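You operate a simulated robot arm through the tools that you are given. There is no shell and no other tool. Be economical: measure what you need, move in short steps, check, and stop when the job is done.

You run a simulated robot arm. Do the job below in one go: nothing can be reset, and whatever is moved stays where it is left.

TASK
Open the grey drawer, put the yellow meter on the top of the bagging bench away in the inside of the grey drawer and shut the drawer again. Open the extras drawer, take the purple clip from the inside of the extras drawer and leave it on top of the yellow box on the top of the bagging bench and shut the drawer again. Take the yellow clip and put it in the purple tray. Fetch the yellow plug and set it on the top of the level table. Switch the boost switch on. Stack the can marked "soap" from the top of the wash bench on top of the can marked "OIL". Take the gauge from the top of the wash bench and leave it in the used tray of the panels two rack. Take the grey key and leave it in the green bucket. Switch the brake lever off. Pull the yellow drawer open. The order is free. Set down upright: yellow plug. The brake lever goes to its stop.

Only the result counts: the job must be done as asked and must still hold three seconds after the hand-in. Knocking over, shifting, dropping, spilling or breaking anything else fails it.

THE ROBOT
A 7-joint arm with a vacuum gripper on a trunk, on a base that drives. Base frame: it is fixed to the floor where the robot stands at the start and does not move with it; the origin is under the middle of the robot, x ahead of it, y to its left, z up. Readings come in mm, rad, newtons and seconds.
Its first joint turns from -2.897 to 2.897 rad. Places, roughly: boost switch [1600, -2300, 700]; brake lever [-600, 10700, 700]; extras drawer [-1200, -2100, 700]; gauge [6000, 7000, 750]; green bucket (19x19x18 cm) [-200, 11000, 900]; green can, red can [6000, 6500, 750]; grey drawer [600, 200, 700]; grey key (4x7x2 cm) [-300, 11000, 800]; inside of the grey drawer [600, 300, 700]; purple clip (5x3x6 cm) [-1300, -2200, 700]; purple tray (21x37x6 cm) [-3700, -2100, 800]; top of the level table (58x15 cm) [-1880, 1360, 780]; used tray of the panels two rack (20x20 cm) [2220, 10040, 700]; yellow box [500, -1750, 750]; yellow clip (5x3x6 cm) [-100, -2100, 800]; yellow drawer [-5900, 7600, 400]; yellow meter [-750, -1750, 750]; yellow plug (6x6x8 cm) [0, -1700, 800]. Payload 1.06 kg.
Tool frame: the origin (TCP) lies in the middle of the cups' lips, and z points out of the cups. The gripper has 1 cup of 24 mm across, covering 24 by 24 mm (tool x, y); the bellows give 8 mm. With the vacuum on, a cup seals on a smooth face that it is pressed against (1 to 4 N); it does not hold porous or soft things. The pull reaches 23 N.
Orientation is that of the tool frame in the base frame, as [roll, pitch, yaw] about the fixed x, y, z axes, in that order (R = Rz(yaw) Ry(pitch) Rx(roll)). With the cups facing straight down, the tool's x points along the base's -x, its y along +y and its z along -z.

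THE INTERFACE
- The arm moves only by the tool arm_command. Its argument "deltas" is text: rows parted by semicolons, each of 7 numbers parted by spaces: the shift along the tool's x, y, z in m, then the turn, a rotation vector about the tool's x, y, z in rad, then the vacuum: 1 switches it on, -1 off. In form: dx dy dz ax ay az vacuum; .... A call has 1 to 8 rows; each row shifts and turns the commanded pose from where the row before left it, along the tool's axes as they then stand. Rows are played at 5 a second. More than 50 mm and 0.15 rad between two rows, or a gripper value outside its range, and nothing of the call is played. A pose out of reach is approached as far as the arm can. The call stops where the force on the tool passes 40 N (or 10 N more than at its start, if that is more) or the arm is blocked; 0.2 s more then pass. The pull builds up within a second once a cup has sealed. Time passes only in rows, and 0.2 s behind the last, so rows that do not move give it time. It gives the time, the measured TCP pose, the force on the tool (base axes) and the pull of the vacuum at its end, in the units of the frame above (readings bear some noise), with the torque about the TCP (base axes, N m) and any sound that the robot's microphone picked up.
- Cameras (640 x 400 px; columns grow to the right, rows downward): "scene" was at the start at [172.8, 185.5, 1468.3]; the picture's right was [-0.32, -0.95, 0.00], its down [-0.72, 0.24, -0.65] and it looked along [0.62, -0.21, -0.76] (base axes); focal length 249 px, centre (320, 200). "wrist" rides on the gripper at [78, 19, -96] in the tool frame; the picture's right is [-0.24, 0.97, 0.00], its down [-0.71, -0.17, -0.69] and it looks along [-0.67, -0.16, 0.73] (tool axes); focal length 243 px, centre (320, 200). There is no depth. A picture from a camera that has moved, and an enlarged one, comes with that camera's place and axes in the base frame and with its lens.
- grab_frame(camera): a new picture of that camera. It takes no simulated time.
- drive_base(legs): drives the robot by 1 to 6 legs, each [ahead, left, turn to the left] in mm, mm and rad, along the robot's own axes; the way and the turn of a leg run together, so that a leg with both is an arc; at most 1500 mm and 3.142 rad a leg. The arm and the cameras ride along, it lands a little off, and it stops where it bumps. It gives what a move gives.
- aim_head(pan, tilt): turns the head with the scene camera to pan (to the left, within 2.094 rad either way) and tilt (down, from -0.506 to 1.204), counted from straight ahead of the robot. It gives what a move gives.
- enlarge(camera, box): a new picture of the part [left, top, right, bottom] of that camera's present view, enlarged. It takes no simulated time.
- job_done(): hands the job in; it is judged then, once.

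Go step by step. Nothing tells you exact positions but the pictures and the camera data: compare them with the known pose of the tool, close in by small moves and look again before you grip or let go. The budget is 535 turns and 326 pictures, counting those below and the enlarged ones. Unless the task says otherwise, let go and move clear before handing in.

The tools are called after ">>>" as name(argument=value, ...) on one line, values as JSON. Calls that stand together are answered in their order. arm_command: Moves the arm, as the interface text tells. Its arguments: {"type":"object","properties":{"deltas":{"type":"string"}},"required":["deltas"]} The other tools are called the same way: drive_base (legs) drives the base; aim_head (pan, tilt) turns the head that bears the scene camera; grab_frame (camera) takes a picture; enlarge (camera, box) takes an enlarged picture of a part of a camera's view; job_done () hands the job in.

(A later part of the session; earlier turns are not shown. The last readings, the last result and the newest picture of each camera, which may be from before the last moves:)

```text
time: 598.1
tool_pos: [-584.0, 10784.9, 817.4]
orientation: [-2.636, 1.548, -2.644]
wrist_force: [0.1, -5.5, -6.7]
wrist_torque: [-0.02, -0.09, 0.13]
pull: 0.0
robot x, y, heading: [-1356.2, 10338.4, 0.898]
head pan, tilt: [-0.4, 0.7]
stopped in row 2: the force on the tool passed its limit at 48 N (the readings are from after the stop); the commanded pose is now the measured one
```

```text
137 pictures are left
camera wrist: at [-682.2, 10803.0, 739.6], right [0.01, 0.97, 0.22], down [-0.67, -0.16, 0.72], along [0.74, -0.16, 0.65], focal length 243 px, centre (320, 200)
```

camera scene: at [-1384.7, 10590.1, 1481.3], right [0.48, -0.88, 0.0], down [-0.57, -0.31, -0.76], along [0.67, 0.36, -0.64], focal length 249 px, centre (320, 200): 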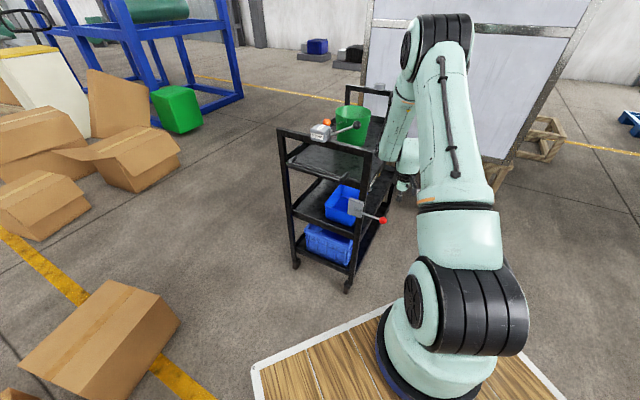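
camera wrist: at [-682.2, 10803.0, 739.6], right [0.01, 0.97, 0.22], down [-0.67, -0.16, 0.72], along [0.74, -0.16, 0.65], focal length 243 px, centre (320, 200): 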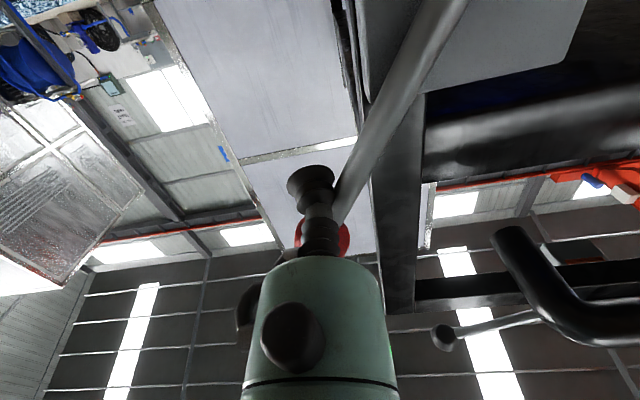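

It met resistance at about 60–65°. I push once more perpendicular to the rod to make sure it's at the stop.

>>> arm_command(deltas="-0.002 0.004 0 0 0 0 -1;-0.002 0.004 0 0 0 0 -1;-0.002 0.004 0 0 0 0 -1")

>>> grab_frame(camera="wrist")

```text
time: 598.7
tool_pos: [-584.0, 10783.5, 816.0]
orientation: [-2.624, 1.541, -2.644]
wrist_force: [0.0, -7.5, -5.8]
wrist_torque: [-0.01, -0.04, 0.08]
pull: 0.0
robot x, y, heading: [-1356.9, 10337.2, 0.898]
head pan, tilt: [-0.4, 0.7]
stopped in row 2: the force on the tool passed its limit at 45 N (the readings are from after the stop); the commanded pose is now the measured one
```

```text
136 pictures are left
camera wrist: at [-682.8, 10803.8, 740.3], right [0.03, 0.98, 0.22], down [-0.67, -0.15, 0.73], along [0.74, -0.17, 0.65], focal length 243 px, centre (320, 200)
```

wrist: 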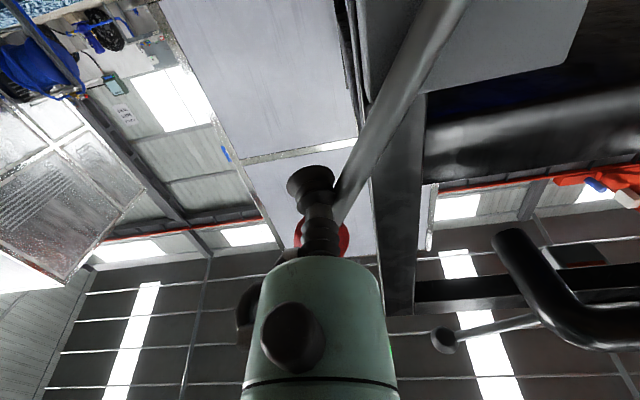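

At its stop. I ease off, withdraw along −x and check that it stays.

>>> arm_command(deltas="0.004 -0.006 0 0 0 0 -1;0.004 -0.008 0 0 0 0 -1;0 0 -0.04 0 0 0 -1;0 0 -0.05 0 0 0 -1;0 0 -0.05 0 0 0 -1;0 0 -0.05 0 0 0 -1")

>>> grab_frame(camera="wrist")

```text
time: 600.1
tool_pos: [-773.2, 10773.0, 813.4]
orientation: [-2.611, 1.544, -2.63]
wrist_force: [0.1, 0.3, -0.4]
wrist_torque: [0.0, -0.01, 0.02]
pull: 0.1
robot x, y, heading: [-1353.9, 10339.7, 0.893]
head pan, tilt: [-0.4, 0.7]
```

```text
135 pictures are left
camera wrist: at [-870.2, 10793.2, 737.7], right [0.02, 0.97, 0.22], down [-0.67, -0.15, 0.73], along [0.74, -0.17, 0.65], focal length 243 px, centre (320, 200)
```

wrist: 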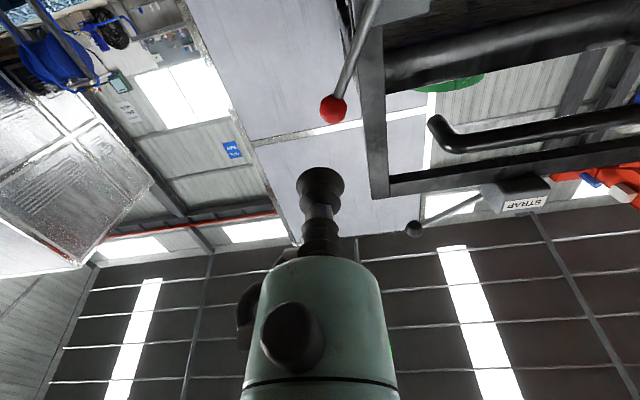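

The lever stays up at its stop. I return the tool to pointing down and then head west toward the yellow drawer.

>>> arm_command(deltas="-0.03 0 -0.03 0 0.1 0 -1;-0.04 0 -0.02 0 0.1 0 -1;-0.04 0 0 0 0.12 0 -1;0 0 0 0 0.15 0 -1;0 0 0 0 0.15 0 -1;0 0 0 0 0.15 0 -1;0 0 0 0 0.15 0 -1;0 0 0 0 0.15 0 -1")

>>> arm_command(deltas="0 0 0 0 0.15 0 -1;0 0 0 0 0.15 0 -1;0 0 0 0 0.15 0 -1;0 0 -0.05 0 0.03 0 -1;0 0 -0.05 0 0 0 -1")

>>> drive_base(legs=[[250, 0, 0.7], [0, 0, 1.5]])

>>> aim_head(pan=0.3, tilt=0.25)

>>> grab_frame(camera="scene")

```text
time: 601.9
tool_pos: [-813.0, 10778.4, 926.2]
orientation: [-3.126, 0.474, 3.13]
wrist_force: [-1.1, 0.4, -0.2]
wrist_torque: [-0.08, -0.08, -0.04]
pull: 0.0
robot x, y, heading: [-1355.7, 10334.9, 0.893]
head pan, tilt: [-0.4, 0.7]
```

```text
time: 603.1
tool_pos: [-812.5, 10778.0, 1026.6]
orientation: [-3.129, -0.006, 3.124]
wrist_force: [0.1, -0.5, -0.1]
wrist_torque: [-0.01, 0.03, -0.02]
pull: 0.1
robot x, y, heading: [-1358.8, 10341.5, 0.898]
head pan, tilt: [-0.4, 0.7]
```

```text
time: 609.0
tool_pos: [-1938.2, 10767.1, 1026.2]
orientation: [-3.13, -0.003, -0.975]
wrist_force: [0.1, -0.2, 0.1]
wrist_torque: [0.04, -0.01, -0.01]
pull: 0.0
robot x, y, heading: [-1266.6, 10570.4, 3.078]
head pan, tilt: [-0.4, 0.7]
```

```text
time: 610.1
tool_pos: [-1938.9, 10766.9, 1026.7]
orientation: [-3.129, -0.003, -0.977]
wrist_force: [-0.9, -0.5, -1.2]
wrist_torque: [0.0, -0.04, 0.01]
pull: 0.1
robot x, y, heading: [-1262.9, 10575.4, 3.077]
head pan, tilt: [0.3, 0.25]
```

```text
134 pictures are left
camera scene: at [-1471.1, 10349.2, 1522.1], right [-0.23, 0.97, 0.0], down [0.24, 0.06, -0.97], along [-0.94, -0.23, -0.25], focal length 249 px, centre (320, 200)
```

scene: 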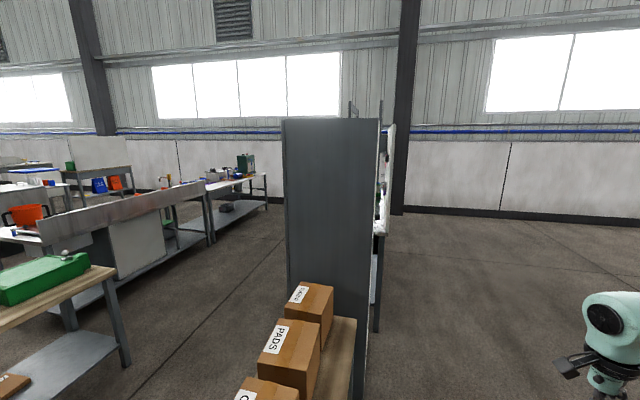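

I shift north a bit and drive west past the cabinet.

>>> drive_base(legs=[[0, -300, 0.06], [1300, 0, 0], [1300, 0, 0]])

>>> aim_head(pan=0.7, tilt=0.3)

>>> grab_frame(camera="scene")

```text
time: 613.4
tool_pos: [-1938.9, 11084.2, 1026.6]
orientation: [-3.127, -0.004, -1.011]
wrist_force: [-0.4, 0.0, 0.6]
wrist_torque: [0.01, -0.04, -0.01]
pull: 0.0
robot x, y, heading: [-1275.3, 10867.4, 3.042]
head pan, tilt: [0.3, 0.25]
stopped in leg 2: the robot was blocked; the commanded pose is now the measured one
```

```text
time: 614.3
tool_pos: [-1938.7, 11084.0, 1026.7]
orientation: [-3.126, -0.004, -1.011]
wrist_force: [-0.1, -0.5, 0.0]
wrist_torque: [-0.02, 0.0, -0.04]
pull: 0.2
robot x, y, heading: [-1272.9, 10866.1, 3.054]
head pan, tilt: [0.7, 0.3]
```

```text
133 pictures are left
camera scene: at [-1471.9, 10616.3, 1517.4], right [-0.57, 0.82, 0.0], down [0.24, 0.17, -0.96], along [-0.79, -0.54, -0.3], focal length 249 px, centre (320, 200)
```

scene: 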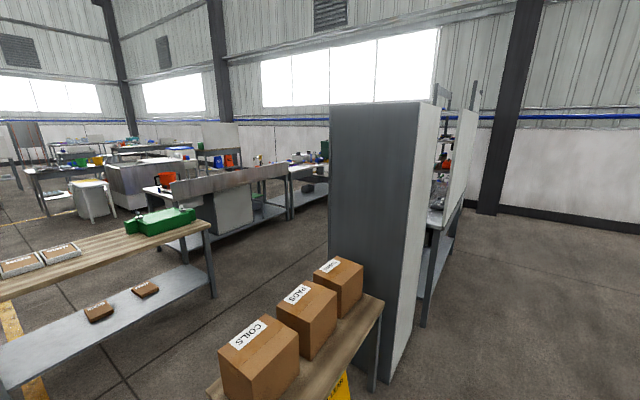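

>>> aim_head(pan=-0.3, tilt=0.8)

>>> grab_frame(camera="scene")

```text
time: 615.5
tool_pos: [-1939.1, 11083.7, 1026.0]
orientation: [-3.126, -0.004, -1.01]
wrist_force: [-0.2, -0.5, -0.4]
wrist_torque: [0.04, -0.02, -0.02]
pull: 0.1
robot x, y, heading: [-1273.7, 10873.1, 3.048]
head pan, tilt: [-0.3, 0.799]
```

```text
132 pictures are left
camera scene: at [-1469.5, 10700.4, 1473.1], right [0.39, 0.92, 0.0], down [0.66, -0.28, -0.7], along [-0.64, 0.27, -0.72], focal length 249 px, centre (320, 200)
```

scene: 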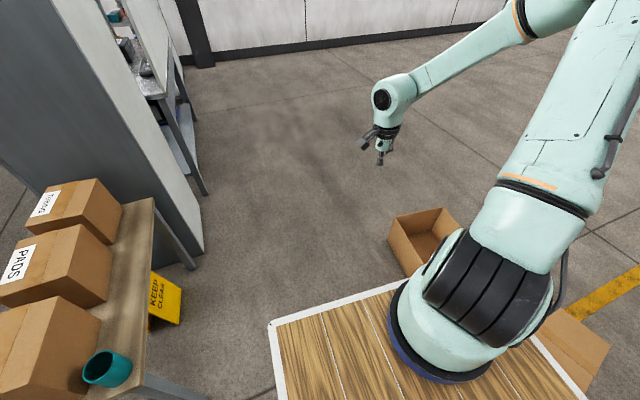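

A yellow strip on the floor blocks the way west here. I'll go back south and reach the yellow drawer's row from its south side instead.

>>> drive_base(legs=[[-150, 0, 0], [0, 150, 0], [0, 0, 0.83], [0, 0, 0.83], [0, 180, 0]])

>>> aim_head(pan=0.0, tilt=0.35)

>>> grab_frame(camera="scene")

```text
time: 623.3
tool_pos: [-1116.0, 10020.2, 1025.8]
orientation: [-3.126, -0.004, 0.644]
wrist_force: [0.1, 0.0, 2.0]
wrist_torque: [0.0, 0.0, 0.01]
pull: 0.1
robot x, y, heading: [-956.2, 10700.5, -1.581]
head pan, tilt: [-0.3, 0.799]
```

```text
time: 624.2
tool_pos: [-1116.3, 10020.3, 1026.4]
orientation: [-3.125, -0.003, 0.644]
wrist_force: [-0.3, -0.8, 1.0]
wrist_torque: [-0.01, 0.04, 0.02]
pull: 0.1
robot x, y, heading: [-959.1, 10702.6, -1.581]
head pan, tilt: [0.0, 0.351]
```

```text
131 pictures are left
camera scene: at [-750.1, 10506.4, 1512.6], right [-1.0, 0.01, 0.0], down [0.0, 0.34, -0.94], along [-0.01, -0.94, -0.34], focal length 249 px, centre (320, 200)
```

scene: 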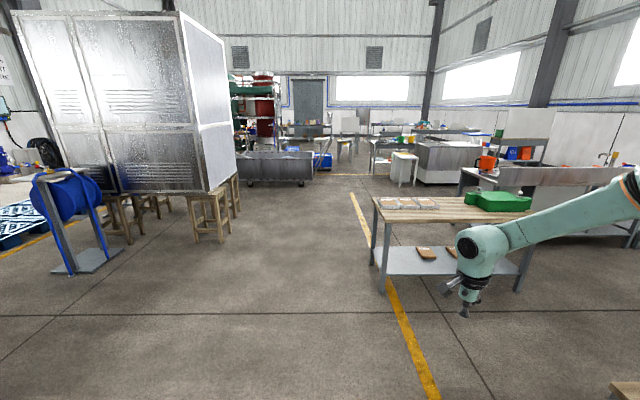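

>>> drive_base(legs=[[0, 90, 0], [1400, 0, 0], [1400, 0, 0], [1400, 0, 0], [0, 0, -1.56]])

>>> aim_head(pan=-0.1, tilt=0.3)

>>> grab_frame(camera="scene")

```text
time: 625.4
tool_pos: [-1030.5, 10019.8, 1026.5]
orientation: [-3.126, -0.002, 0.652]
wrist_force: [-1.0, 0.7, -0.1]
wrist_torque: [-0.03, -0.01, -0.04]
pull: 0.1
robot x, y, heading: [-877.5, 10700.8, -1.575]
head pan, tilt: [0.0, 0.351]
stopped in leg 1: the robot was blocked; the commanded pose is now the measured one
```

```text
time: 626.1
tool_pos: [-1031.7, 10019.2, 1027.3]
orientation: [-3.126, -0.004, 0.652]
wrist_force: [0.5, -0.2, 0.5]
wrist_torque: [-0.01, -0.02, 0.03]
pull: 0.1
robot x, y, heading: [-878.2, 10699.4, -1.576]
head pan, tilt: [-0.099, 0.3]
```

```text
130 pictures are left
camera scene: at [-679.3, 10507.5, 1517.4], right [-0.99, 0.1, 0.0], down [0.03, 0.29, -0.96], along [-0.1, -0.95, -0.3], focal length 249 px, centre (320, 200)
```

scene: 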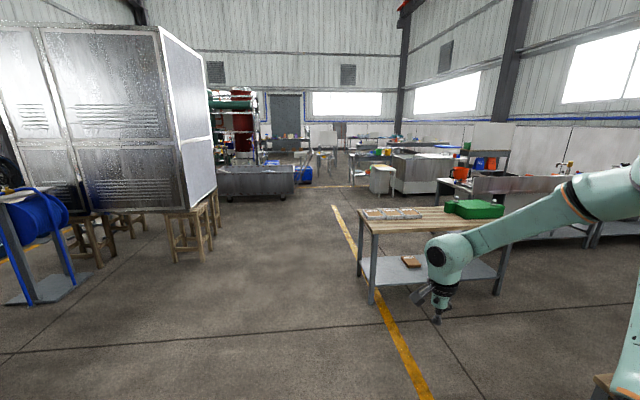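

I touched the cart's handle lightly; I step away and go south.

>>> drive_base(legs=[[0, -40, 0], [1000, 0, 0]])

>>> aim_head(pan=2.09, tilt=0.3)

>>> grab_frame(camera="scene")

```text
time: 631.8
tool_pos: [-1089.6, 9021.2, 1026.7]
orientation: [-3.127, -0.004, 0.642]
wrist_force: [0.4, 0.8, -1.2]
wrist_torque: [0.02, 0.02, 0.01]
pull: 0.0
robot x, y, heading: [-926.7, 9702.1, -1.584]
head pan, tilt: [-0.099, 0.3]
```

```text
time: 633.8
tool_pos: [-1089.7, 9020.4, 1026.0]
orientation: [-3.126, -0.003, 0.64]
wrist_force: [0.5, 0.5, 0.4]
wrist_torque: [0.04, -0.03, 0.02]
pull: 0.2
robot x, y, heading: [-928.7, 9700.0, -1.585]
head pan, tilt: [2.089, 0.3]
```

```text
129 pictures are left
camera scene: at [-638.7, 9642.4, 1517.4], right [0.48, -0.88, 0.0], down [-0.26, -0.14, -0.96], along [0.84, 0.46, -0.3], focal length 249 px, centre (320, 200)
```

scene: 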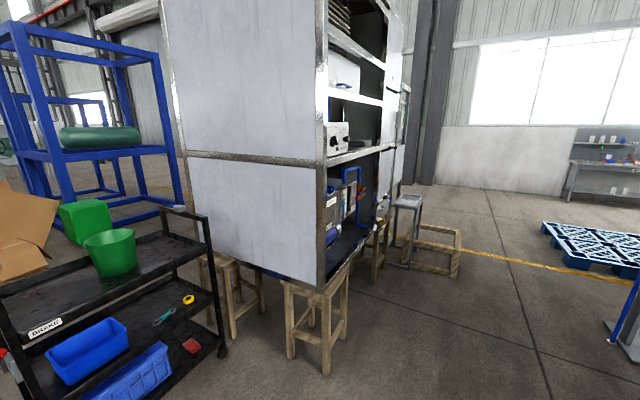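

The cart is fine. I continue south and then turn west.

>>> drive_base(legs=[[0, 60, 0], [1050, 0, 0], [1050, 0, 0], [1000, 0, 0], [0, 0, -1.56]])

>>> aim_head(pan=-0.1, tilt=0.3)

>>> grab_frame(camera="scene")

```text
time: 653.2
tool_pos: [-1593.7, 6767.3, 1026.5]
orientation: [-3.126, -0.003, -0.896]
wrist_force: [0.2, 0.2, 0.2]
wrist_torque: [0.04, 0.0, 0.03]
pull: 0.0
robot x, y, heading: [-908.0, 6627.3, -3.118]
head pan, tilt: [2.089, 0.3]
```

```text
time: 655.3
tool_pos: [-1594.3, 6767.2, 1025.6]
orientation: [-3.127, -0.003, -0.895]
wrist_force: [-0.3, -0.6, 0.0]
wrist_torque: [0.0, 0.01, 0.0]
pull: 0.1
robot x, y, heading: [-905.6, 6629.6, -3.121]
head pan, tilt: [-0.099, 0.3]
```

```text
128 pictures are left
camera scene: at [-1099.3, 6424.8, 1517.4], right [0.08, 1.0, 0.0], down [0.29, -0.02, -0.96], along [-0.95, 0.08, -0.3], focal length 249 px, centre (320, 200)
```

scene: 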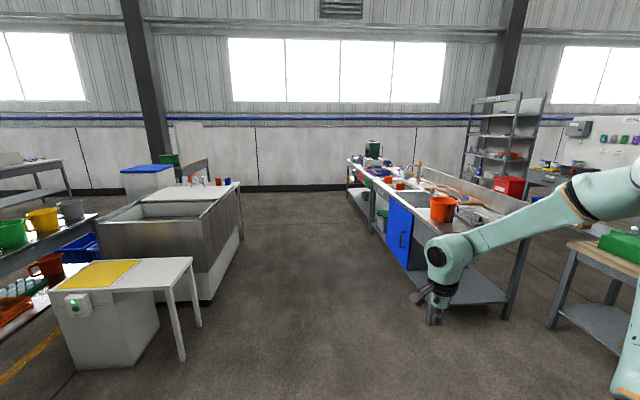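

The aisle is clear. I drive west toward the yellow drawer.

>>> drive_base(legs=[[1400, 0, -0.02], [1400, 0, 0], [1000, 0, 0]])

>>> aim_head(pan=-0.9, tilt=0.4)

>>> grab_frame(camera="scene")

```text
time: 673.6
tool_pos: [-5374.2, 6904.6, 1025.9]
orientation: [-3.126, -0.004, -0.964]
wrist_force: [0.3, 0.1, -0.3]
wrist_torque: [0.0, 0.01, 0.02]
pull: 0.0
robot x, y, heading: [-4701.4, 6719.7, 3.099]
head pan, tilt: [-0.099, 0.3]
```

```text
time: 674.7
tool_pos: [-5374.0, 6904.9, 1027.1]
orientation: [-3.125, -0.004, -0.964]
wrist_force: [-0.1, 0.2, 0.1]
wrist_torque: [-0.02, -0.01, -0.01]
pull: 0.0
robot x, y, heading: [-4700.2, 6719.4, 3.088]
head pan, tilt: [-0.901, 0.4]
```

```text
127 pictures are left
camera scene: at [-4864.7, 6591.2, 1508.1], right [0.81, 0.58, 0.0], down [0.23, -0.32, -0.92], along [-0.54, 0.75, -0.39], focal length 249 px, centre (320, 200)
```

scene: 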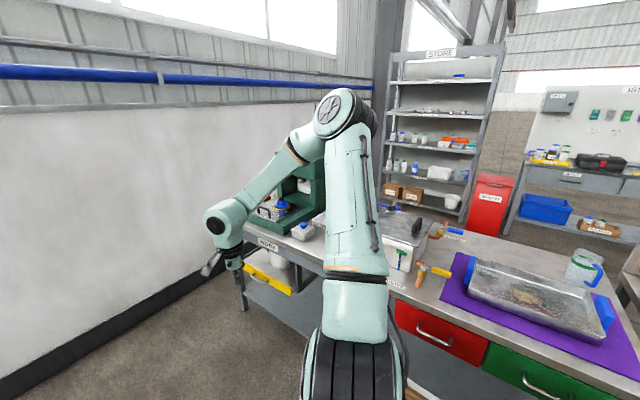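

The yellow drawer is under the left end of this bench. I zoom in.

>>> enlarge(camera="scene", box=[210, 200, 350, 320])

```text
3.33 times, centred on (280, 260) of scene
camera zoom: at [-4864.7, 6591.2, 1508.1], right [0.81, 0.58, 0.0], down [0.23, -0.32, -0.92], along [-0.54, 0.75, -0.39], focal length 831 px, centre (453, 0)
```

zoom: 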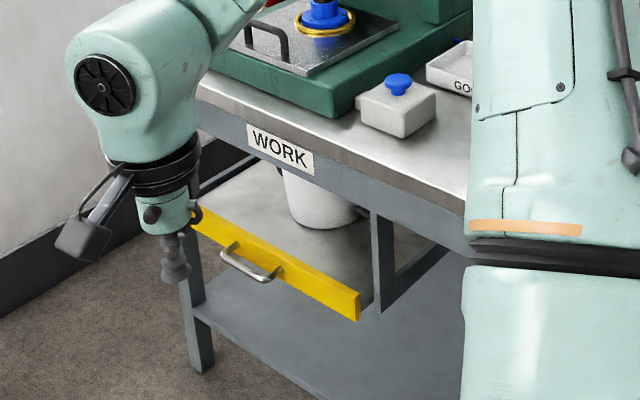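

The yellow drawer has a steel handle at about (−5915, 7400, 430). I position the base facing it.

>>> drive_base(legs=[[0, 260, 0], [0, 0, -1.525], [0, 1320, 0]])

>>> aim_head(pan=-0.2, tilt=0.65)

>>> grab_frame(camera="scene")

>>> grab_frame(camera="wrist")

```text
time: 686.6
tool_pos: [-5885.9, 7145.9, 1025.6]
orientation: [-3.126, -0.004, -2.504]
wrist_force: [-0.1, -0.4, -0.7]
wrist_torque: [0.01, 0.02, -0.02]
pull: 0.0
robot x, y, heading: [-6048.8, 6468.3, 1.555]
head pan, tilt: [-0.901, 0.4]
```

```text
time: 687.7
tool_pos: [-5885.8, 7146.4, 1026.3]
orientation: [-3.127, -0.003, -2.503]
wrist_force: [0.1, 0.6, 0.3]
wrist_torque: [-0.04, 0.0, -0.02]
pull: 0.1
robot x, y, heading: [-6047.8, 6466.0, 1.55]
head pan, tilt: [-0.201, 0.649]
```

```text
125 pictures are left
camera scene: at [-6238.8, 6654.7, 1485.7], right [0.98, -0.22, 0.0], down [-0.13, -0.59, -0.8], along [0.17, 0.78, -0.6], focal length 249 px, centre (320, 200)
```

scene: 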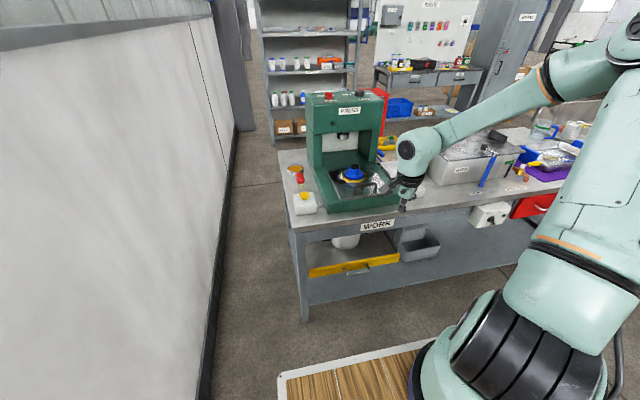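

```text
124 pictures are left
camera wrist: at [-5960.6, 7115.4, 1121.5], right [-0.39, 0.92, -0.02], down [0.67, 0.29, 0.69], along [0.64, 0.26, -0.73], focal length 243 px, centre (320, 200)
```

wrist: 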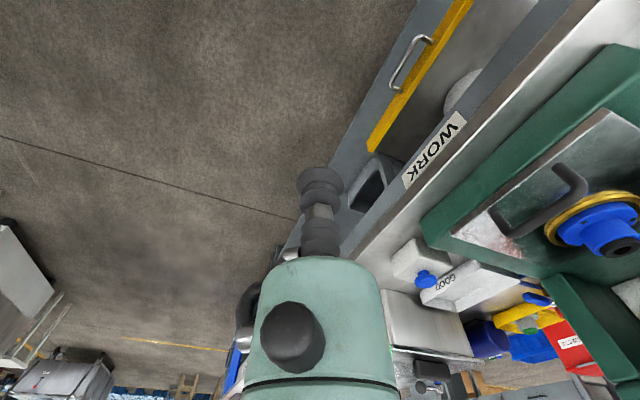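

Handle ≈ (−5899, 7360, 488); yellow front spans x −6138…−5676. I align the tool yaw and lower in front of it.

>>> arm_command(deltas="0 0 0 0 0 -0.13 -1;0 0 0 0 0 -0.13 -1;0 0 0 0 0 -0.13 -1;0 0 0 0 0 -0.13 -1;0 0 0 0 0 -0.13 -1;0 0 0 0 0 -0.13 -1;0 0 0 0 0 -0.13 -1")

>>> arm_command(deltas="-0.03 -0.03 0.02 0 0 0 -1;-0.03 -0.03 0.02 0 0 0 -1;0 0 0.05 0 0 0 -1;0 0 0.05 0 0 0 -1;0 0 0.05 0 0 0 -1;0 0 0.05 0 0 0 -1;0 0 0.05 0 0 0 -1;0 0 0.05 0 0 0 -1")

>>> grab_frame(camera="wrist")

```text
time: 689.3
tool_pos: [-5886.2, 7145.5, 1026.9]
orientation: [-3.134, -0.012, -1.591]
wrist_force: [-0.7, -0.6, 0.0]
wrist_torque: [0.02, -0.01, 0.0]
pull: 0.1
robot x, y, heading: [-6048.2, 6463.1, 1.551]
head pan, tilt: [-0.201, 0.649]
```

```text
time: 691.1
tool_pos: [-5821.2, 7201.2, 687.0]
orientation: [-3.135, -0.015, -1.595]
wrist_force: [-0.7, 0.0, 0.6]
wrist_torque: [-0.01, -0.01, -0.03]
pull: 0.0
robot x, y, heading: [-6049.3, 6464.9, 1.556]
head pan, tilt: [-0.201, 0.649]
```

```text
123 pictures are left
camera wrist: at [-5843.8, 7125.2, 782.6], right [-0.97, 0.26, -0.01], down [0.18, 0.71, 0.68], along [0.18, 0.65, -0.74], focal length 243 px, centre (320, 200)
```

wrist: 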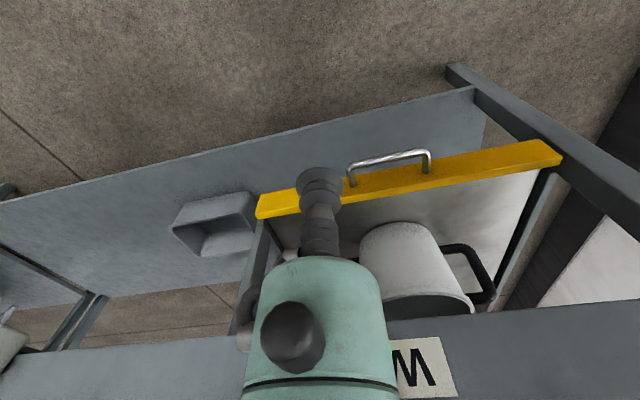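

The yellow front is about z 444–504 at y≈7390. I turn the tool forward and lower to it.

>>> arm_command(deltas="0 0 0 0 -0.15 0 -1;0 0 0 0 -0.15 0 -1;0 0 0 0 -0.15 0 -1;0 0 0 0 -0.15 0 -1;0 0 0 0 -0.15 0 -1;0 0 0 0 -0.15 0 -1;0 0 0 0 -0.15 0 -1;0 0 0 0 -0.15 0 -1")

>>> arm_command(deltas="0 0 0 0 -0.15 0 -1;0 0 0 0 -0.15 0 -1;0 0 0 0 -0.085 0 -1;0.05 0 0 0 0 0 -1;0.05 0 0 0 0 0 -1;0.05 0 0 0 0 0 -1;0.05 0 0 0 0 0 -1")

>>> grab_frame(camera="wrist")

```text
time: 692.9
tool_pos: [-5822.6, 7199.7, 686.3]
orientation: [-3.125, 1.188, -1.58]
wrist_force: [-0.4, -0.7, 0.1]
wrist_torque: [0.06, 0.04, 0.02]
pull: 0.0
robot x, y, heading: [-6047.4, 6465.0, 1.553]
head pan, tilt: [-0.201, 0.649]
```

```text
time: 694.5
tool_pos: [-5817.5, 7199.2, 556.1]
orientation: [-1.611, 1.564, -0.062]
wrist_force: [-0.3, -0.4, 0.2]
wrist_torque: [-0.02, -0.01, 0.0]
pull: 0.2
out of reach, approached as far as the arm can: row 6, 7
robot x, y, heading: [-6046.9, 6461.9, 1.551]
head pan, tilt: [-0.201, 0.649]
```

```text
122 pictures are left
camera wrist: at [-5838.2, 7104.9, 476.9], right [-0.97, 0.02, 0.23], down [0.15, -0.69, 0.71], along [0.17, 0.73, 0.67], focal length 243 px, centre (320, 200)
```

wrist: 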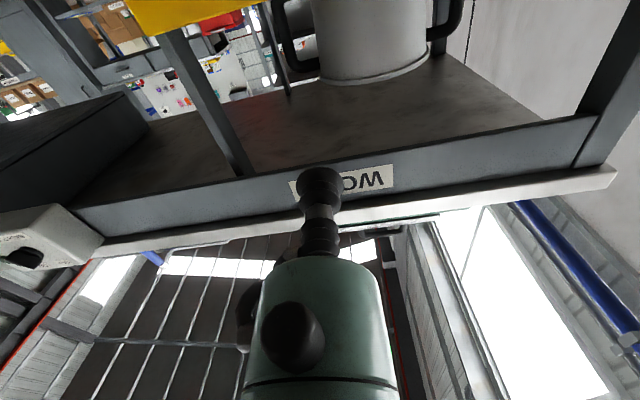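

Out of reach at z≈556 this close; I try further out and lower.

>>> arm_command(deltas="0 0 0.04 0 0 0 -1;0 0 0.04 0 0 0 -1;0.03 0 0.02 0 0 0 -1;0.03 0 0 0 0 0 -1;0.03 0 0 0 0 0 -1")

>>> grab_frame(camera="wrist")

```text
time: 695.7
tool_pos: [-5816.0, 7283.9, 556.1]
orientation: [-1.632, 1.563, -0.087]
wrist_force: [-1.0, 0.2, 0.8]
wrist_torque: [0.0, 0.0, 0.0]
pull: 0.2
out of reach, approached as far as the arm can: row 3, 4, 5
robot x, y, heading: [-6051.3, 6466.2, 1.557]
head pan, tilt: [-0.201, 0.649]
```

```text
121 pictures are left
camera wrist: at [-5836.6, 7188.0, 477.7], right [-0.97, 0.02, 0.23], down [0.15, -0.69, 0.71], along [0.17, 0.73, 0.67], focal length 243 px, centre (320, 200)
```

wrist: 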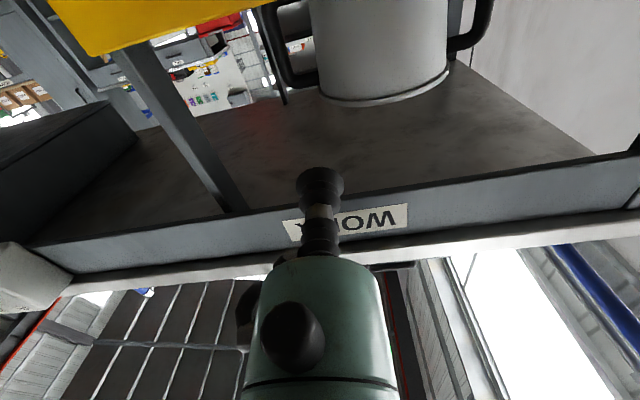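

The arm can't go lower when level. I'll instead hook over the drawer front's top edge with the tool slanted down, beside the pot. First I tilt and look.

>>> arm_command(deltas="0 -0.02 -0.04 0 0 0 -1;0 -0.02 -0.02 0 0.144 0 -1;0 -0.02 0 0 0.144 0 -1;0 -0.02 0 0 0.144 0 -1;0 0 0 0 0.144 0 -1;0 0 0 0 0.144 0 -1;0 0 0 0 0.146 0 -1")

>>> grab_frame(camera="wrist")

```text
time: 697.3
tool_pos: [-5735.2, 7217.8, 558.2]
orientation: [-3.134, 0.701, -1.588]
wrist_force: [0.6, 0.3, -0.4]
wrist_torque: [-0.02, -0.01, 0.0]
pull: 0.1
robot x, y, heading: [-6050.6, 6465.8, 1.55]
head pan, tilt: [-0.201, 0.649]
```

```text
120 pictures are left
camera wrist: at [-5757.8, 7096.7, 580.0], right [-0.97, 0.2, 0.15], down [0.17, 0.1, 0.98], along [0.18, 0.97, -0.13], focal length 243 px, centre (320, 200)
```

wrist: 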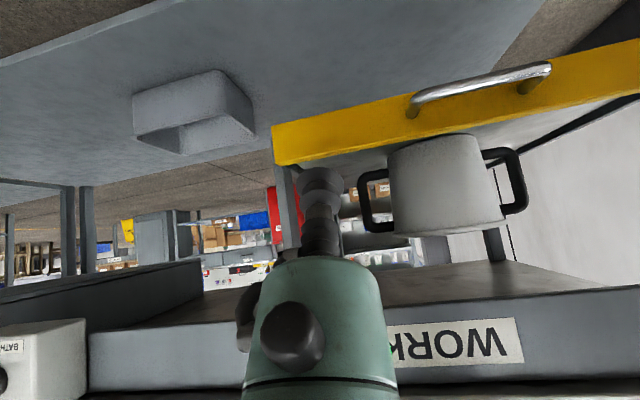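

I see the drawer front's top edge (z≈487) and a free gap at x≈−5700 between the bench leg and the pot's handle. I approach above the edge.

>>> arm_command(deltas="-0.027 -0.009 0.027 0 0 0 -1;-0.027 -0.009 0.027 0 0 0 -1;-0.027 -0.009 0.027 0 0 0 -1;-0.027 -0.008 0.027 0 0 0 -1")

>>> grab_frame(camera="wrist")

>>> aim_head(pan=-0.3, tilt=0.8)

>>> enlarge(camera="scene", box=[280, 120, 440, 240])

```text
time: 698.3
tool_pos: [-5696.3, 7369.9, 546.9]
orientation: [-3.133, 0.703, -1.587]
wrist_force: [-0.9, 0.7, -0.1]
wrist_torque: [-0.03, 0.02, 0.02]
pull: 0.1
robot x, y, heading: [-6051.6, 6466.1, 1.55]
head pan, tilt: [-0.201, 0.649]
```

```text
119 pictures are left
camera wrist: at [-5719.4, 7249.1, 568.7], right [-0.97, 0.2, 0.15], down [0.17, 0.09, 0.98], along [0.18, 0.98, -0.12], focal length 243 px, centre (320, 200)
```

wrist: 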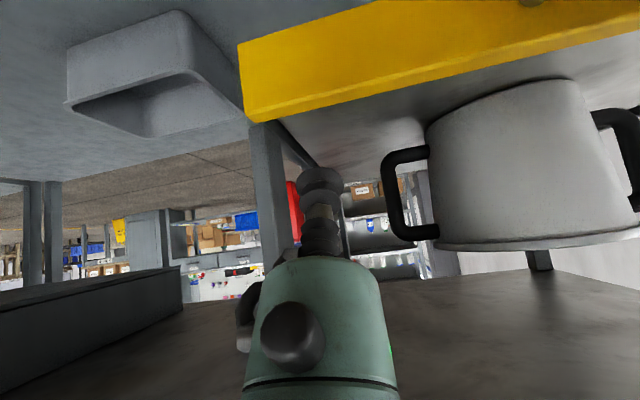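

```text
time: 699.0
tool_pos: [-5698.0, 7369.4, 546.3]
orientation: [-3.132, 0.704, -1.589]
wrist_force: [0.4, -0.1, -0.3]
wrist_torque: [0.01, 0.01, 0.0]
pull: 0.1
robot x, y, heading: [-6046.7, 6464.7, 1.556]
head pan, tilt: [-0.3, 0.799]
```

```text
3.33 times, centred on (360, 180) of scene
camera zoom: at [-6232.5, 6646.7, 1473.1], right [0.95, -0.31, 0.0], down [-0.22, -0.68, -0.7], along [0.22, 0.66, -0.72], focal length 831 px, centre (187, 267)
```

zoom: 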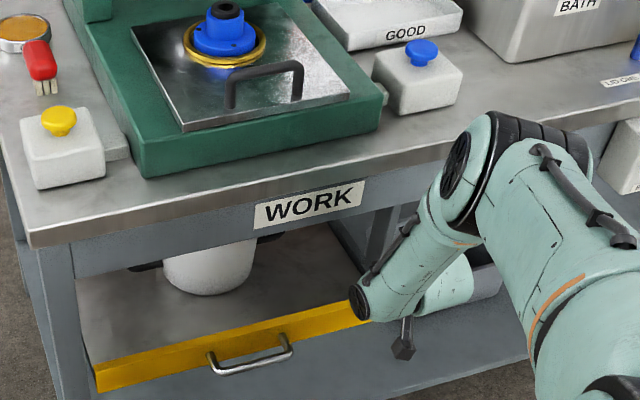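

I move over the edge and lower the tip behind the drawer front.

>>> arm_command(deltas="-0.0236 0 0.0242 0 0 0 -1;-0.0236 0 0.0242 0 0 0 -1;-0.0236 0 0.0242 0 0 0 -1;0.0129 0 0.0153 0 0 0 -1")

>>> grab_frame(camera="wrist")

```text
time: 700.0
tool_pos: [-5698.1, 7435.4, 548.2]
orientation: [-3.133, 0.703, -1.589]
wrist_force: [0.4, 1.1, -0.1]
wrist_torque: [0.02, -0.02, 0.01]
pull: 0.1
out of reach, approached as far as the arm can: row 2, 3, 4
robot x, y, heading: [-6049.6, 6465.5, 1.55]
head pan, tilt: [-0.3, 0.799]
```

```text
117 pictures are left
camera wrist: at [-5720.5, 7314.0, 570.0], right [-0.97, 0.2, 0.15], down [0.17, 0.09, 0.98], along [0.19, 0.97, -0.12], focal length 243 px, centre (320, 200)
```

wrist: 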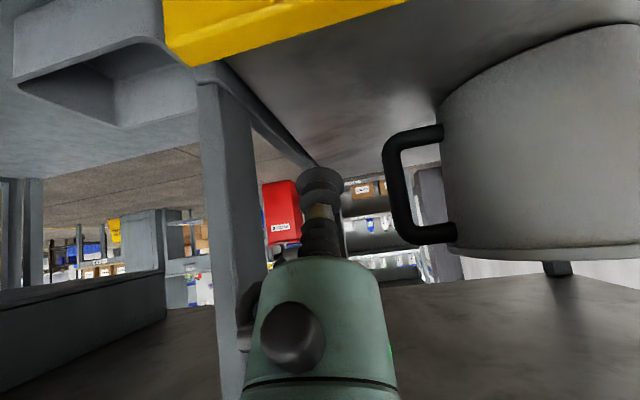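

It's a distance limit, so I retract a little, drive closer, and come in lower.

>>> arm_command(deltas="0.0298 0 -0.0282 0 0 0 -1;0.0298 0 -0.0282 0 0 0 -1;0.0298 0 -0.0282 0 0 0 -1;0.0298 0 -0.0282 0 0 0 -1;0.0298 0 -0.0282 0 0 0 -1")

>>> drive_base(legs=[[150, 0, 0]])

>>> arm_command(deltas="0.0258 0 0.0306 0 0 0 -1;0.0129 0 0.0153 0 0 0 -1")

>>> grab_frame(camera="wrist")

```text
time: 701.2
tool_pos: [-5699.0, 7435.4, 548.3]
orientation: [-3.135, 0.706, -1.589]
wrist_force: [-1.1, 0.3, 0.5]
wrist_torque: [0.01, -0.01, 0.0]
pull: 0.2
out of reach, approached as far as the arm can: row 1, 2, 3, 4, 5
robot x, y, heading: [-6048.0, 6464.4, 1.556]
head pan, tilt: [-0.3, 0.799]
```

```text
time: 702.4
tool_pos: [-5693.6, 7479.8, 502.6]
orientation: [3.081, 0.638, -1.666]
wrist_force: [-0.2, 0.6, 0.0]
wrist_torque: [0.0, 0.01, -0.02]
pull: 0.0
robot x, y, heading: [-6047.2, 6554.8, 1.536]
head pan, tilt: [-0.3, 0.799]
stopped in leg 1: the robot was blocked; the commanded pose is now the measured one
```

```text
time: 703.0
tool_pos: [-5713.4, 7463.7, 482.6]
orientation: [3.069, 0.639, -1.659]
wrist_force: [-0.7, 0.3, 0.0]
wrist_torque: [-0.01, -0.01, 0.0]
pull: 0.1
out of reach, approached as far as the arm can: row 1, 2
robot x, y, heading: [-6049.6, 6557.9, 1.538]
head pan, tilt: [-0.3, 0.799]
```

```text
116 pictures are left
camera wrist: at [-5736.1, 7345.5, 513.4], right [-0.95, 0.23, 0.2], down [0.23, 0.15, 0.96], along [0.2, 0.96, -0.2], focal length 243 px, centre (320, 200)
```

wrist: 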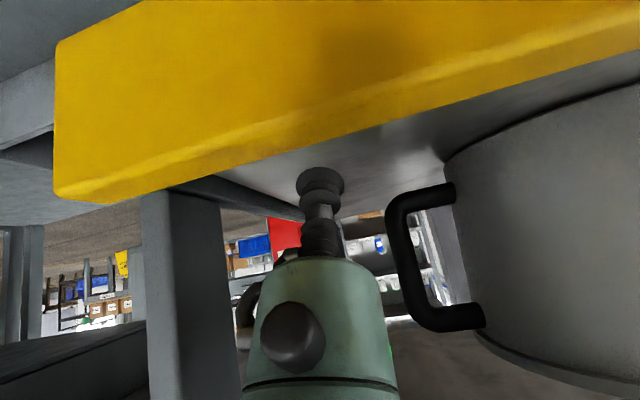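

The tip is already behind the yellow board, though the base got blocked. I check the whole picture.

>>> grab_frame(camera="scene")

```text
115 pictures are left
camera scene: at [-6227.4, 6740.9, 1473.0], right [0.94, -0.33, 0.0], down [-0.24, -0.68, -0.7], along [0.23, 0.66, -0.72], focal length 249 px, centre (320, 200)
```

scene: 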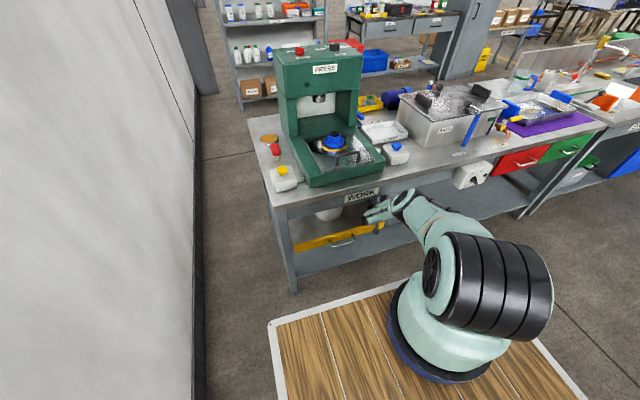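

I'll lift out, retract, change to a flatter tilt, and bring the base nearer before hooking.

>>> arm_command(deltas="-0.015 0 -0.02 0 0 0 -1;-0.006 0 -0.008 0 0 0 -1;0.03 0 -0.026 0 0 0 -1;0.03 0 -0.026 0 0 0 -1;0.03 0 -0.026 0 0 0 -1;0.03 0 -0.026 0 0 0 -1")

>>> grab_frame(camera="wrist")

```text
time: 704.4
tool_pos: [-5721.4, 7305.8, 530.9]
orientation: [3.083, 0.643, -1.662]
wrist_force: [0.2, 0.4, 0.3]
wrist_torque: [-0.03, 0.02, 0.01]
pull: 0.1
robot x, y, heading: [-6045.5, 6560.3, 1.535]
head pan, tilt: [-0.3, 0.799]
```

```text
114 pictures are left
camera wrist: at [-5745.8, 7187.2, 561.8], right [-0.95, 0.24, 0.19], down [0.22, 0.14, 0.96], along [0.21, 0.96, -0.19], focal length 243 px, centre (320, 200)
```

wrist: 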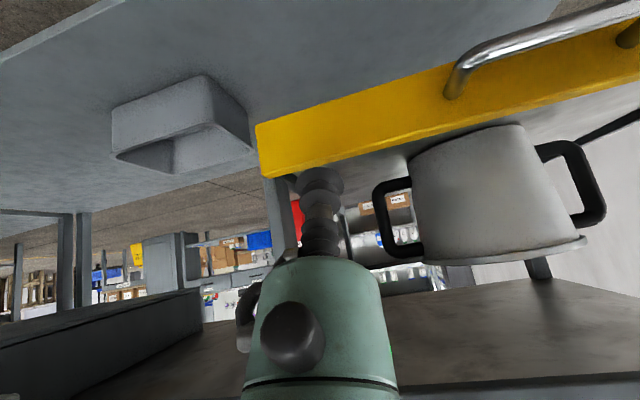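

I set the tilt, drive 90 mm closer, then cross over the edge.

>>> arm_command(deltas="0 -0.01 0 0 -0.08 0 -1;0 -0.01 0 0 -0.08 0 -1")

>>> drive_base(legs=[[90, 0, 0.02]])

>>> arm_command(deltas="-0.008 0 0.03 0 0 0 -1;-0.008 0 0.03 0 0 0 -1")

>>> grab_frame(camera="wrist")

```text
time: 705.0
tool_pos: [-5700.9, 7304.6, 529.9]
orientation: [3.074, 0.801, -1.675]
wrist_force: [0.3, 1.0, 0.3]
wrist_torque: [0.01, -0.02, 0.02]
pull: 0.0
robot x, y, heading: [-6045.7, 6558.2, 1.536]
head pan, tilt: [-0.3, 0.799]
```

```text
time: 706.1
tool_pos: [-5715.5, 7402.1, 529.6]
orientation: [3.076, 0.801, -1.656]
wrist_force: [0.1, -0.5, -0.6]
wrist_torque: [-0.05, 0.02, 0.0]
pull: 0.1
robot x, y, heading: [-6043.7, 6646.1, 1.559]
head pan, tilt: [-0.3, 0.799]
```

```text
time: 706.7
tool_pos: [-5714.9, 7455.6, 499.6]
orientation: [3.075, 0.802, -1.657]
wrist_force: [-1.2, 0.6, -0.3]
wrist_torque: [0.0, -0.01, 0.0]
pull: 0.1
robot x, y, heading: [-6041.6, 6646.0, 1.558]
head pan, tilt: [-0.3, 0.799]
```

```text
113 pictures are left
camera wrist: at [-5738.7, 7333.1, 510.3], right [-0.96, 0.2, 0.21], down [0.22, -0.01, 0.98], along [0.2, 0.98, -0.04], focal length 243 px, centre (320, 200)
```

wrist: 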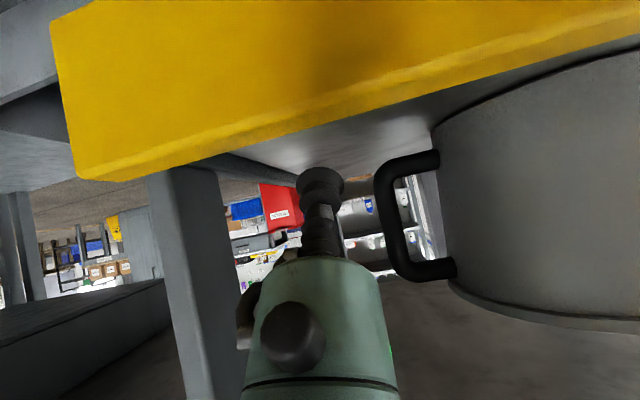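

>>> arm_command(deltas="0.0064 -0.004 0.0257 0 0 0 -1;0.0064 -0.004 0.0257 0 0 0 -1")

>>> grab_frame(camera="wrist")

```text
time: 707.4
tool_pos: [-5704.8, 7487.9, 460.7]
orientation: [3.078, 0.813, -1.653]
wrist_force: [-0.2, -4.7, 19.9]
wrist_torque: [-0.37, 0.06, -0.01]
pull: 0.1
robot x, y, heading: [-6046.4, 6646.9, 1.554]
head pan, tilt: [-0.3, 0.799]
stopped in row 2: the force on the tool passed its limit at 46 N (the readings are from after the stop); the commanded pose is now the measured one
```

```text
112 pictures are left
camera wrist: at [-5728.4, 7365.0, 469.6], right [-0.96, 0.2, 0.21], down [0.21, -0.02, 0.98], along [0.2, 0.98, -0.02], focal length 243 px, centre (320, 200)
```

wrist: 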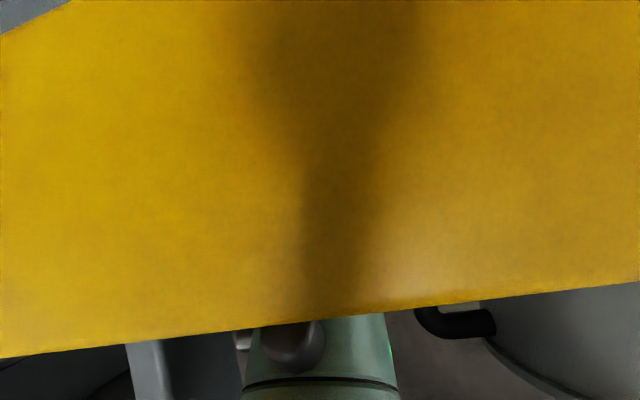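

The tip is hooked behind the yellow board (27 mm deep). I raise a touch and pull slowly.

>>> arm_command(deltas="-0.0035 0 -0.0035 0 0 0 -1;0.0056 0 -0.0057 0 0 0 -1;0.0056 0 -0.0057 0 0 0 -1;0.0056 0 -0.0057 0 0 0 -1;0.0056 0 -0.0057 0 0 0 -1;0.0056 0 -0.0057 0 0 0 -1;0.0056 0 -0.0057 0 0 0 -1")

>>> grab_frame(camera="wrist")

```text
time: 709.0
tool_pos: [-5707.5, 7438.9, 463.5]
orientation: [3.077, 0.81, -1.655]
wrist_force: [0.7, 2.1, 4.7]
wrist_torque: [-0.1, 0.02, -0.01]
pull: 0.0
robot x, y, heading: [-6047.0, 6645.2, 1.555]
head pan, tilt: [-0.3, 0.799]
```

```text
111 pictures are left
camera wrist: at [-5730.9, 7315.5, 473.1], right [-0.96, 0.2, 0.21], down [0.21, -0.02, 0.98], along [0.2, 0.98, -0.03], focal length 243 px, centre (320, 200)
```

wrist: 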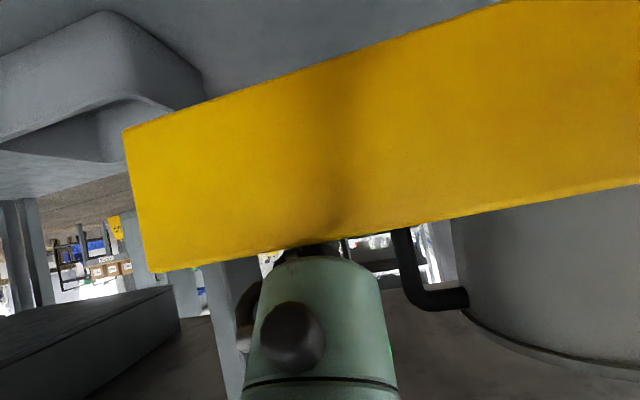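

Engaged with the board. I keep pulling.

>>> arm_command(deltas="0.007 0 -0.0072 0 0 0 -1;0.007 0 -0.0072 0 0 0 -1;0.007 0 -0.0072 0 0 0 -1;0.007 0 -0.0072 0 0 0 -1;0.007 0 -0.0072 0 0 0 -1;0.007 0 -0.0072 0 0 0 -1;0.007 0 -0.0072 0 0 0 -1;0.007 0 -0.0072 0 0 0 -1")

>>> grab_frame(camera="wrist")

```text
time: 710.8
tool_pos: [-5710.5, 7357.4, 462.0]
orientation: [3.079, 0.809, -1.653]
wrist_force: [2.2, 0.2, 7.1]
wrist_torque: [-0.12, 0.03, 0.12]
pull: 0.2
robot x, y, heading: [-6046.2, 6648.3, 1.555]
head pan, tilt: [-0.3, 0.799]
```

```text
110 pictures are left
camera wrist: at [-5733.8, 7234.7, 471.9], right [-0.96, 0.2, 0.21], down [0.21, -0.02, 0.98], along [0.2, 0.98, -0.03], focal length 243 px, centre (320, 200)
```

wrist: 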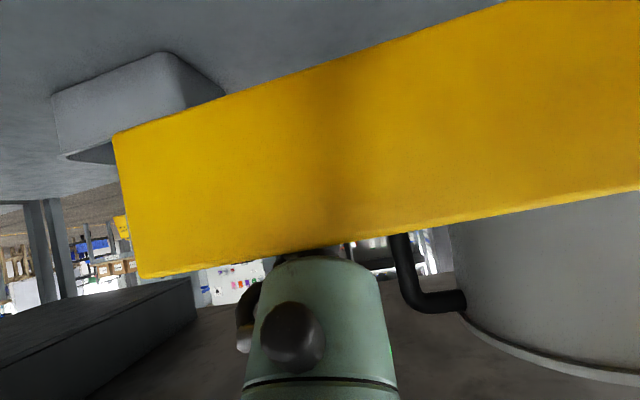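

The drawer is coming out with the pot. I continue by backing the base in short legs.

>>> drive_base(legs=[[-60, 0, 0], [-60, 0, 0], [-60, 0, 0]])

>>> grab_frame(camera="wrist")

>>> grab_frame(camera="scene")

```text
time: 712.9
tool_pos: [-5713.4, 7177.4, 462.9]
orientation: [3.075, 0.811, -1.655]
wrist_force: [0.4, 1.2, 8.5]
wrist_torque: [-0.17, -0.03, -0.01]
pull: 0.1
robot x, y, heading: [-6045.4, 6466.3, 1.56]
head pan, tilt: [-0.3, 0.799]
```

```text
109 pictures are left
camera wrist: at [-5736.1, 7054.5, 471.8], right [-0.96, 0.2, 0.21], down [0.21, -0.02, 0.98], along [0.2, 0.98, -0.03], focal length 243 px, centre (320, 200)
```

wrist: 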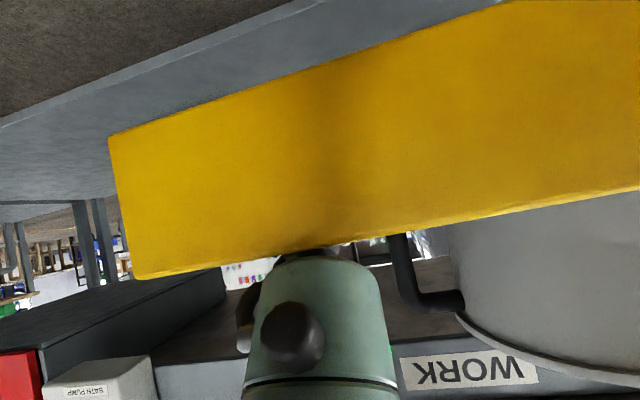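

```text
108 pictures are left
camera scene: at [-6231.8, 6646.7, 1473.1], right [0.95, -0.31, 0.0], down [-0.22, -0.68, -0.7], along [0.22, 0.66, -0.72], focal length 249 px, centre (320, 200)
```

scene: 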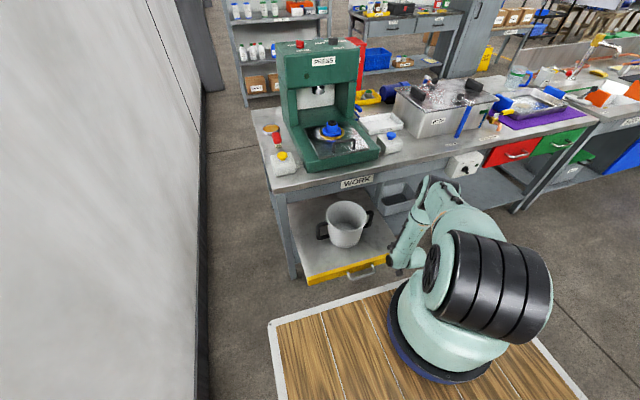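

The drawer is open ~265 mm. I pull a little more.

>>> drive_base(legs=[[-40, 0, 0]])

>>> arm_command(deltas="0.004 0 0.004 0 0 0 -1;-0.007 0 0.0072 0 0 0 -1;-0.01 0 0.0072 0 0 0 -1;-0.014 0 -0.014 0 0 0 -1;-0.02 0 -0.02 0 0 0 -1;-0.025 0 -0.025 0 0 0 -1;-0.03 0 -0.03 0 0 0 -1")

>>> grab_frame(camera="wrist")

```text
time: 714.2
tool_pos: [-5712.6, 7143.3, 465.6]
orientation: [3.078, 0.822, -1.65]
wrist_force: [-0.6, 1.0, 1.3]
wrist_torque: [-0.02, 0.01, 0.02]
pull: 0.1
robot x, y, heading: [-6046.4, 6424.1, 1.557]
head pan, tilt: [-0.3, 0.799]
stopped in leg 1: the force on the tool passed its limit at 42 N (the readings are from after the stop); the commanded pose is now the measured one
```

```text
time: 715.9
tool_pos: [-5707.7, 7161.8, 588.1]
orientation: [3.08, 0.819, -1.652]
wrist_force: [0.6, -0.8, 0.6]
wrist_torque: [-0.03, -0.01, -0.02]
pull: 0.0
robot x, y, heading: [-6048.2, 6429.5, 1.553]
head pan, tilt: [-0.3, 0.799]
```

```text
107 pictures are left
camera wrist: at [-5730.4, 7038.9, 597.1], right [-0.96, 0.19, 0.21], down [0.21, -0.03, 0.98], along [0.2, 0.98, -0.02], focal length 243 px, centre (320, 200)
```

wrist: 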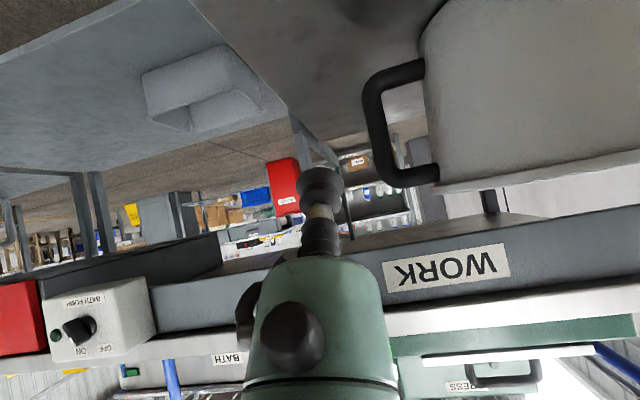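

The drawer is fully open at its stop. I withdraw upward and restore the tool-down pose.

>>> arm_command(deltas="-0.017 0 -0.036 0 0 0 -1;-0.017 0 -0.036 0 0 0 -1;-0.017 0 -0.036 0 0.1 0 -1;-0.017 0 -0.036 0 0.12 0 -1;0 0 -0.03 0 0.15 0 -1;0 0 -0.03 0 0.15 0 -1;0 0 -0.04 0 0.15 0 -1;0 0 -0.04 0 0.149 0 -1")

>>> aim_head(pan=0.1, tilt=0.6)

>>> grab_frame(camera="scene")

```text
time: 717.6
tool_pos: [-5697.7, 7056.7, 867.2]
orientation: [3.1, 0.001, -1.605]
wrist_force: [-0.7, -0.4, -0.1]
wrist_torque: [-0.02, 0.04, 0.03]
pull: 0.0
robot x, y, heading: [-6047.2, 6430.2, 1.556]
head pan, tilt: [-0.3, 0.799]
```

```text
time: 718.5
tool_pos: [-5698.6, 7056.3, 866.6]
orientation: [3.099, 0.005, -1.606]
wrist_force: [0.1, -0.8, 0.9]
wrist_torque: [0.01, 0.01, -0.03]
pull: 0.1
robot x, y, heading: [-6048.0, 6428.5, 1.553]
head pan, tilt: [0.099, 0.6]
```

```text
106 pictures are left
camera scene: at [-6264.8, 6618.8, 1489.9], right [1.0, 0.08, 0.0], down [0.05, -0.56, -0.82], along [-0.07, 0.82, -0.57], focal length 249 px, centre (320, 200)
```

scene: 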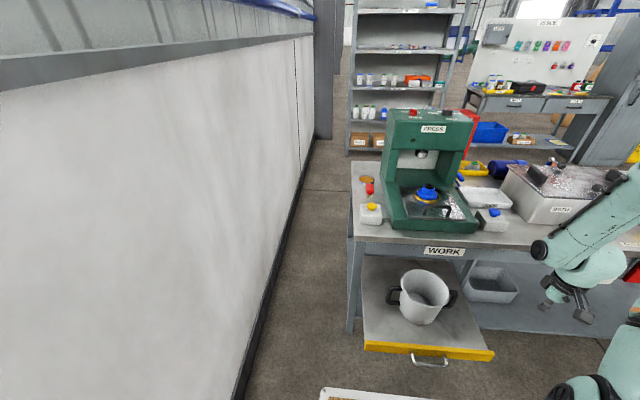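

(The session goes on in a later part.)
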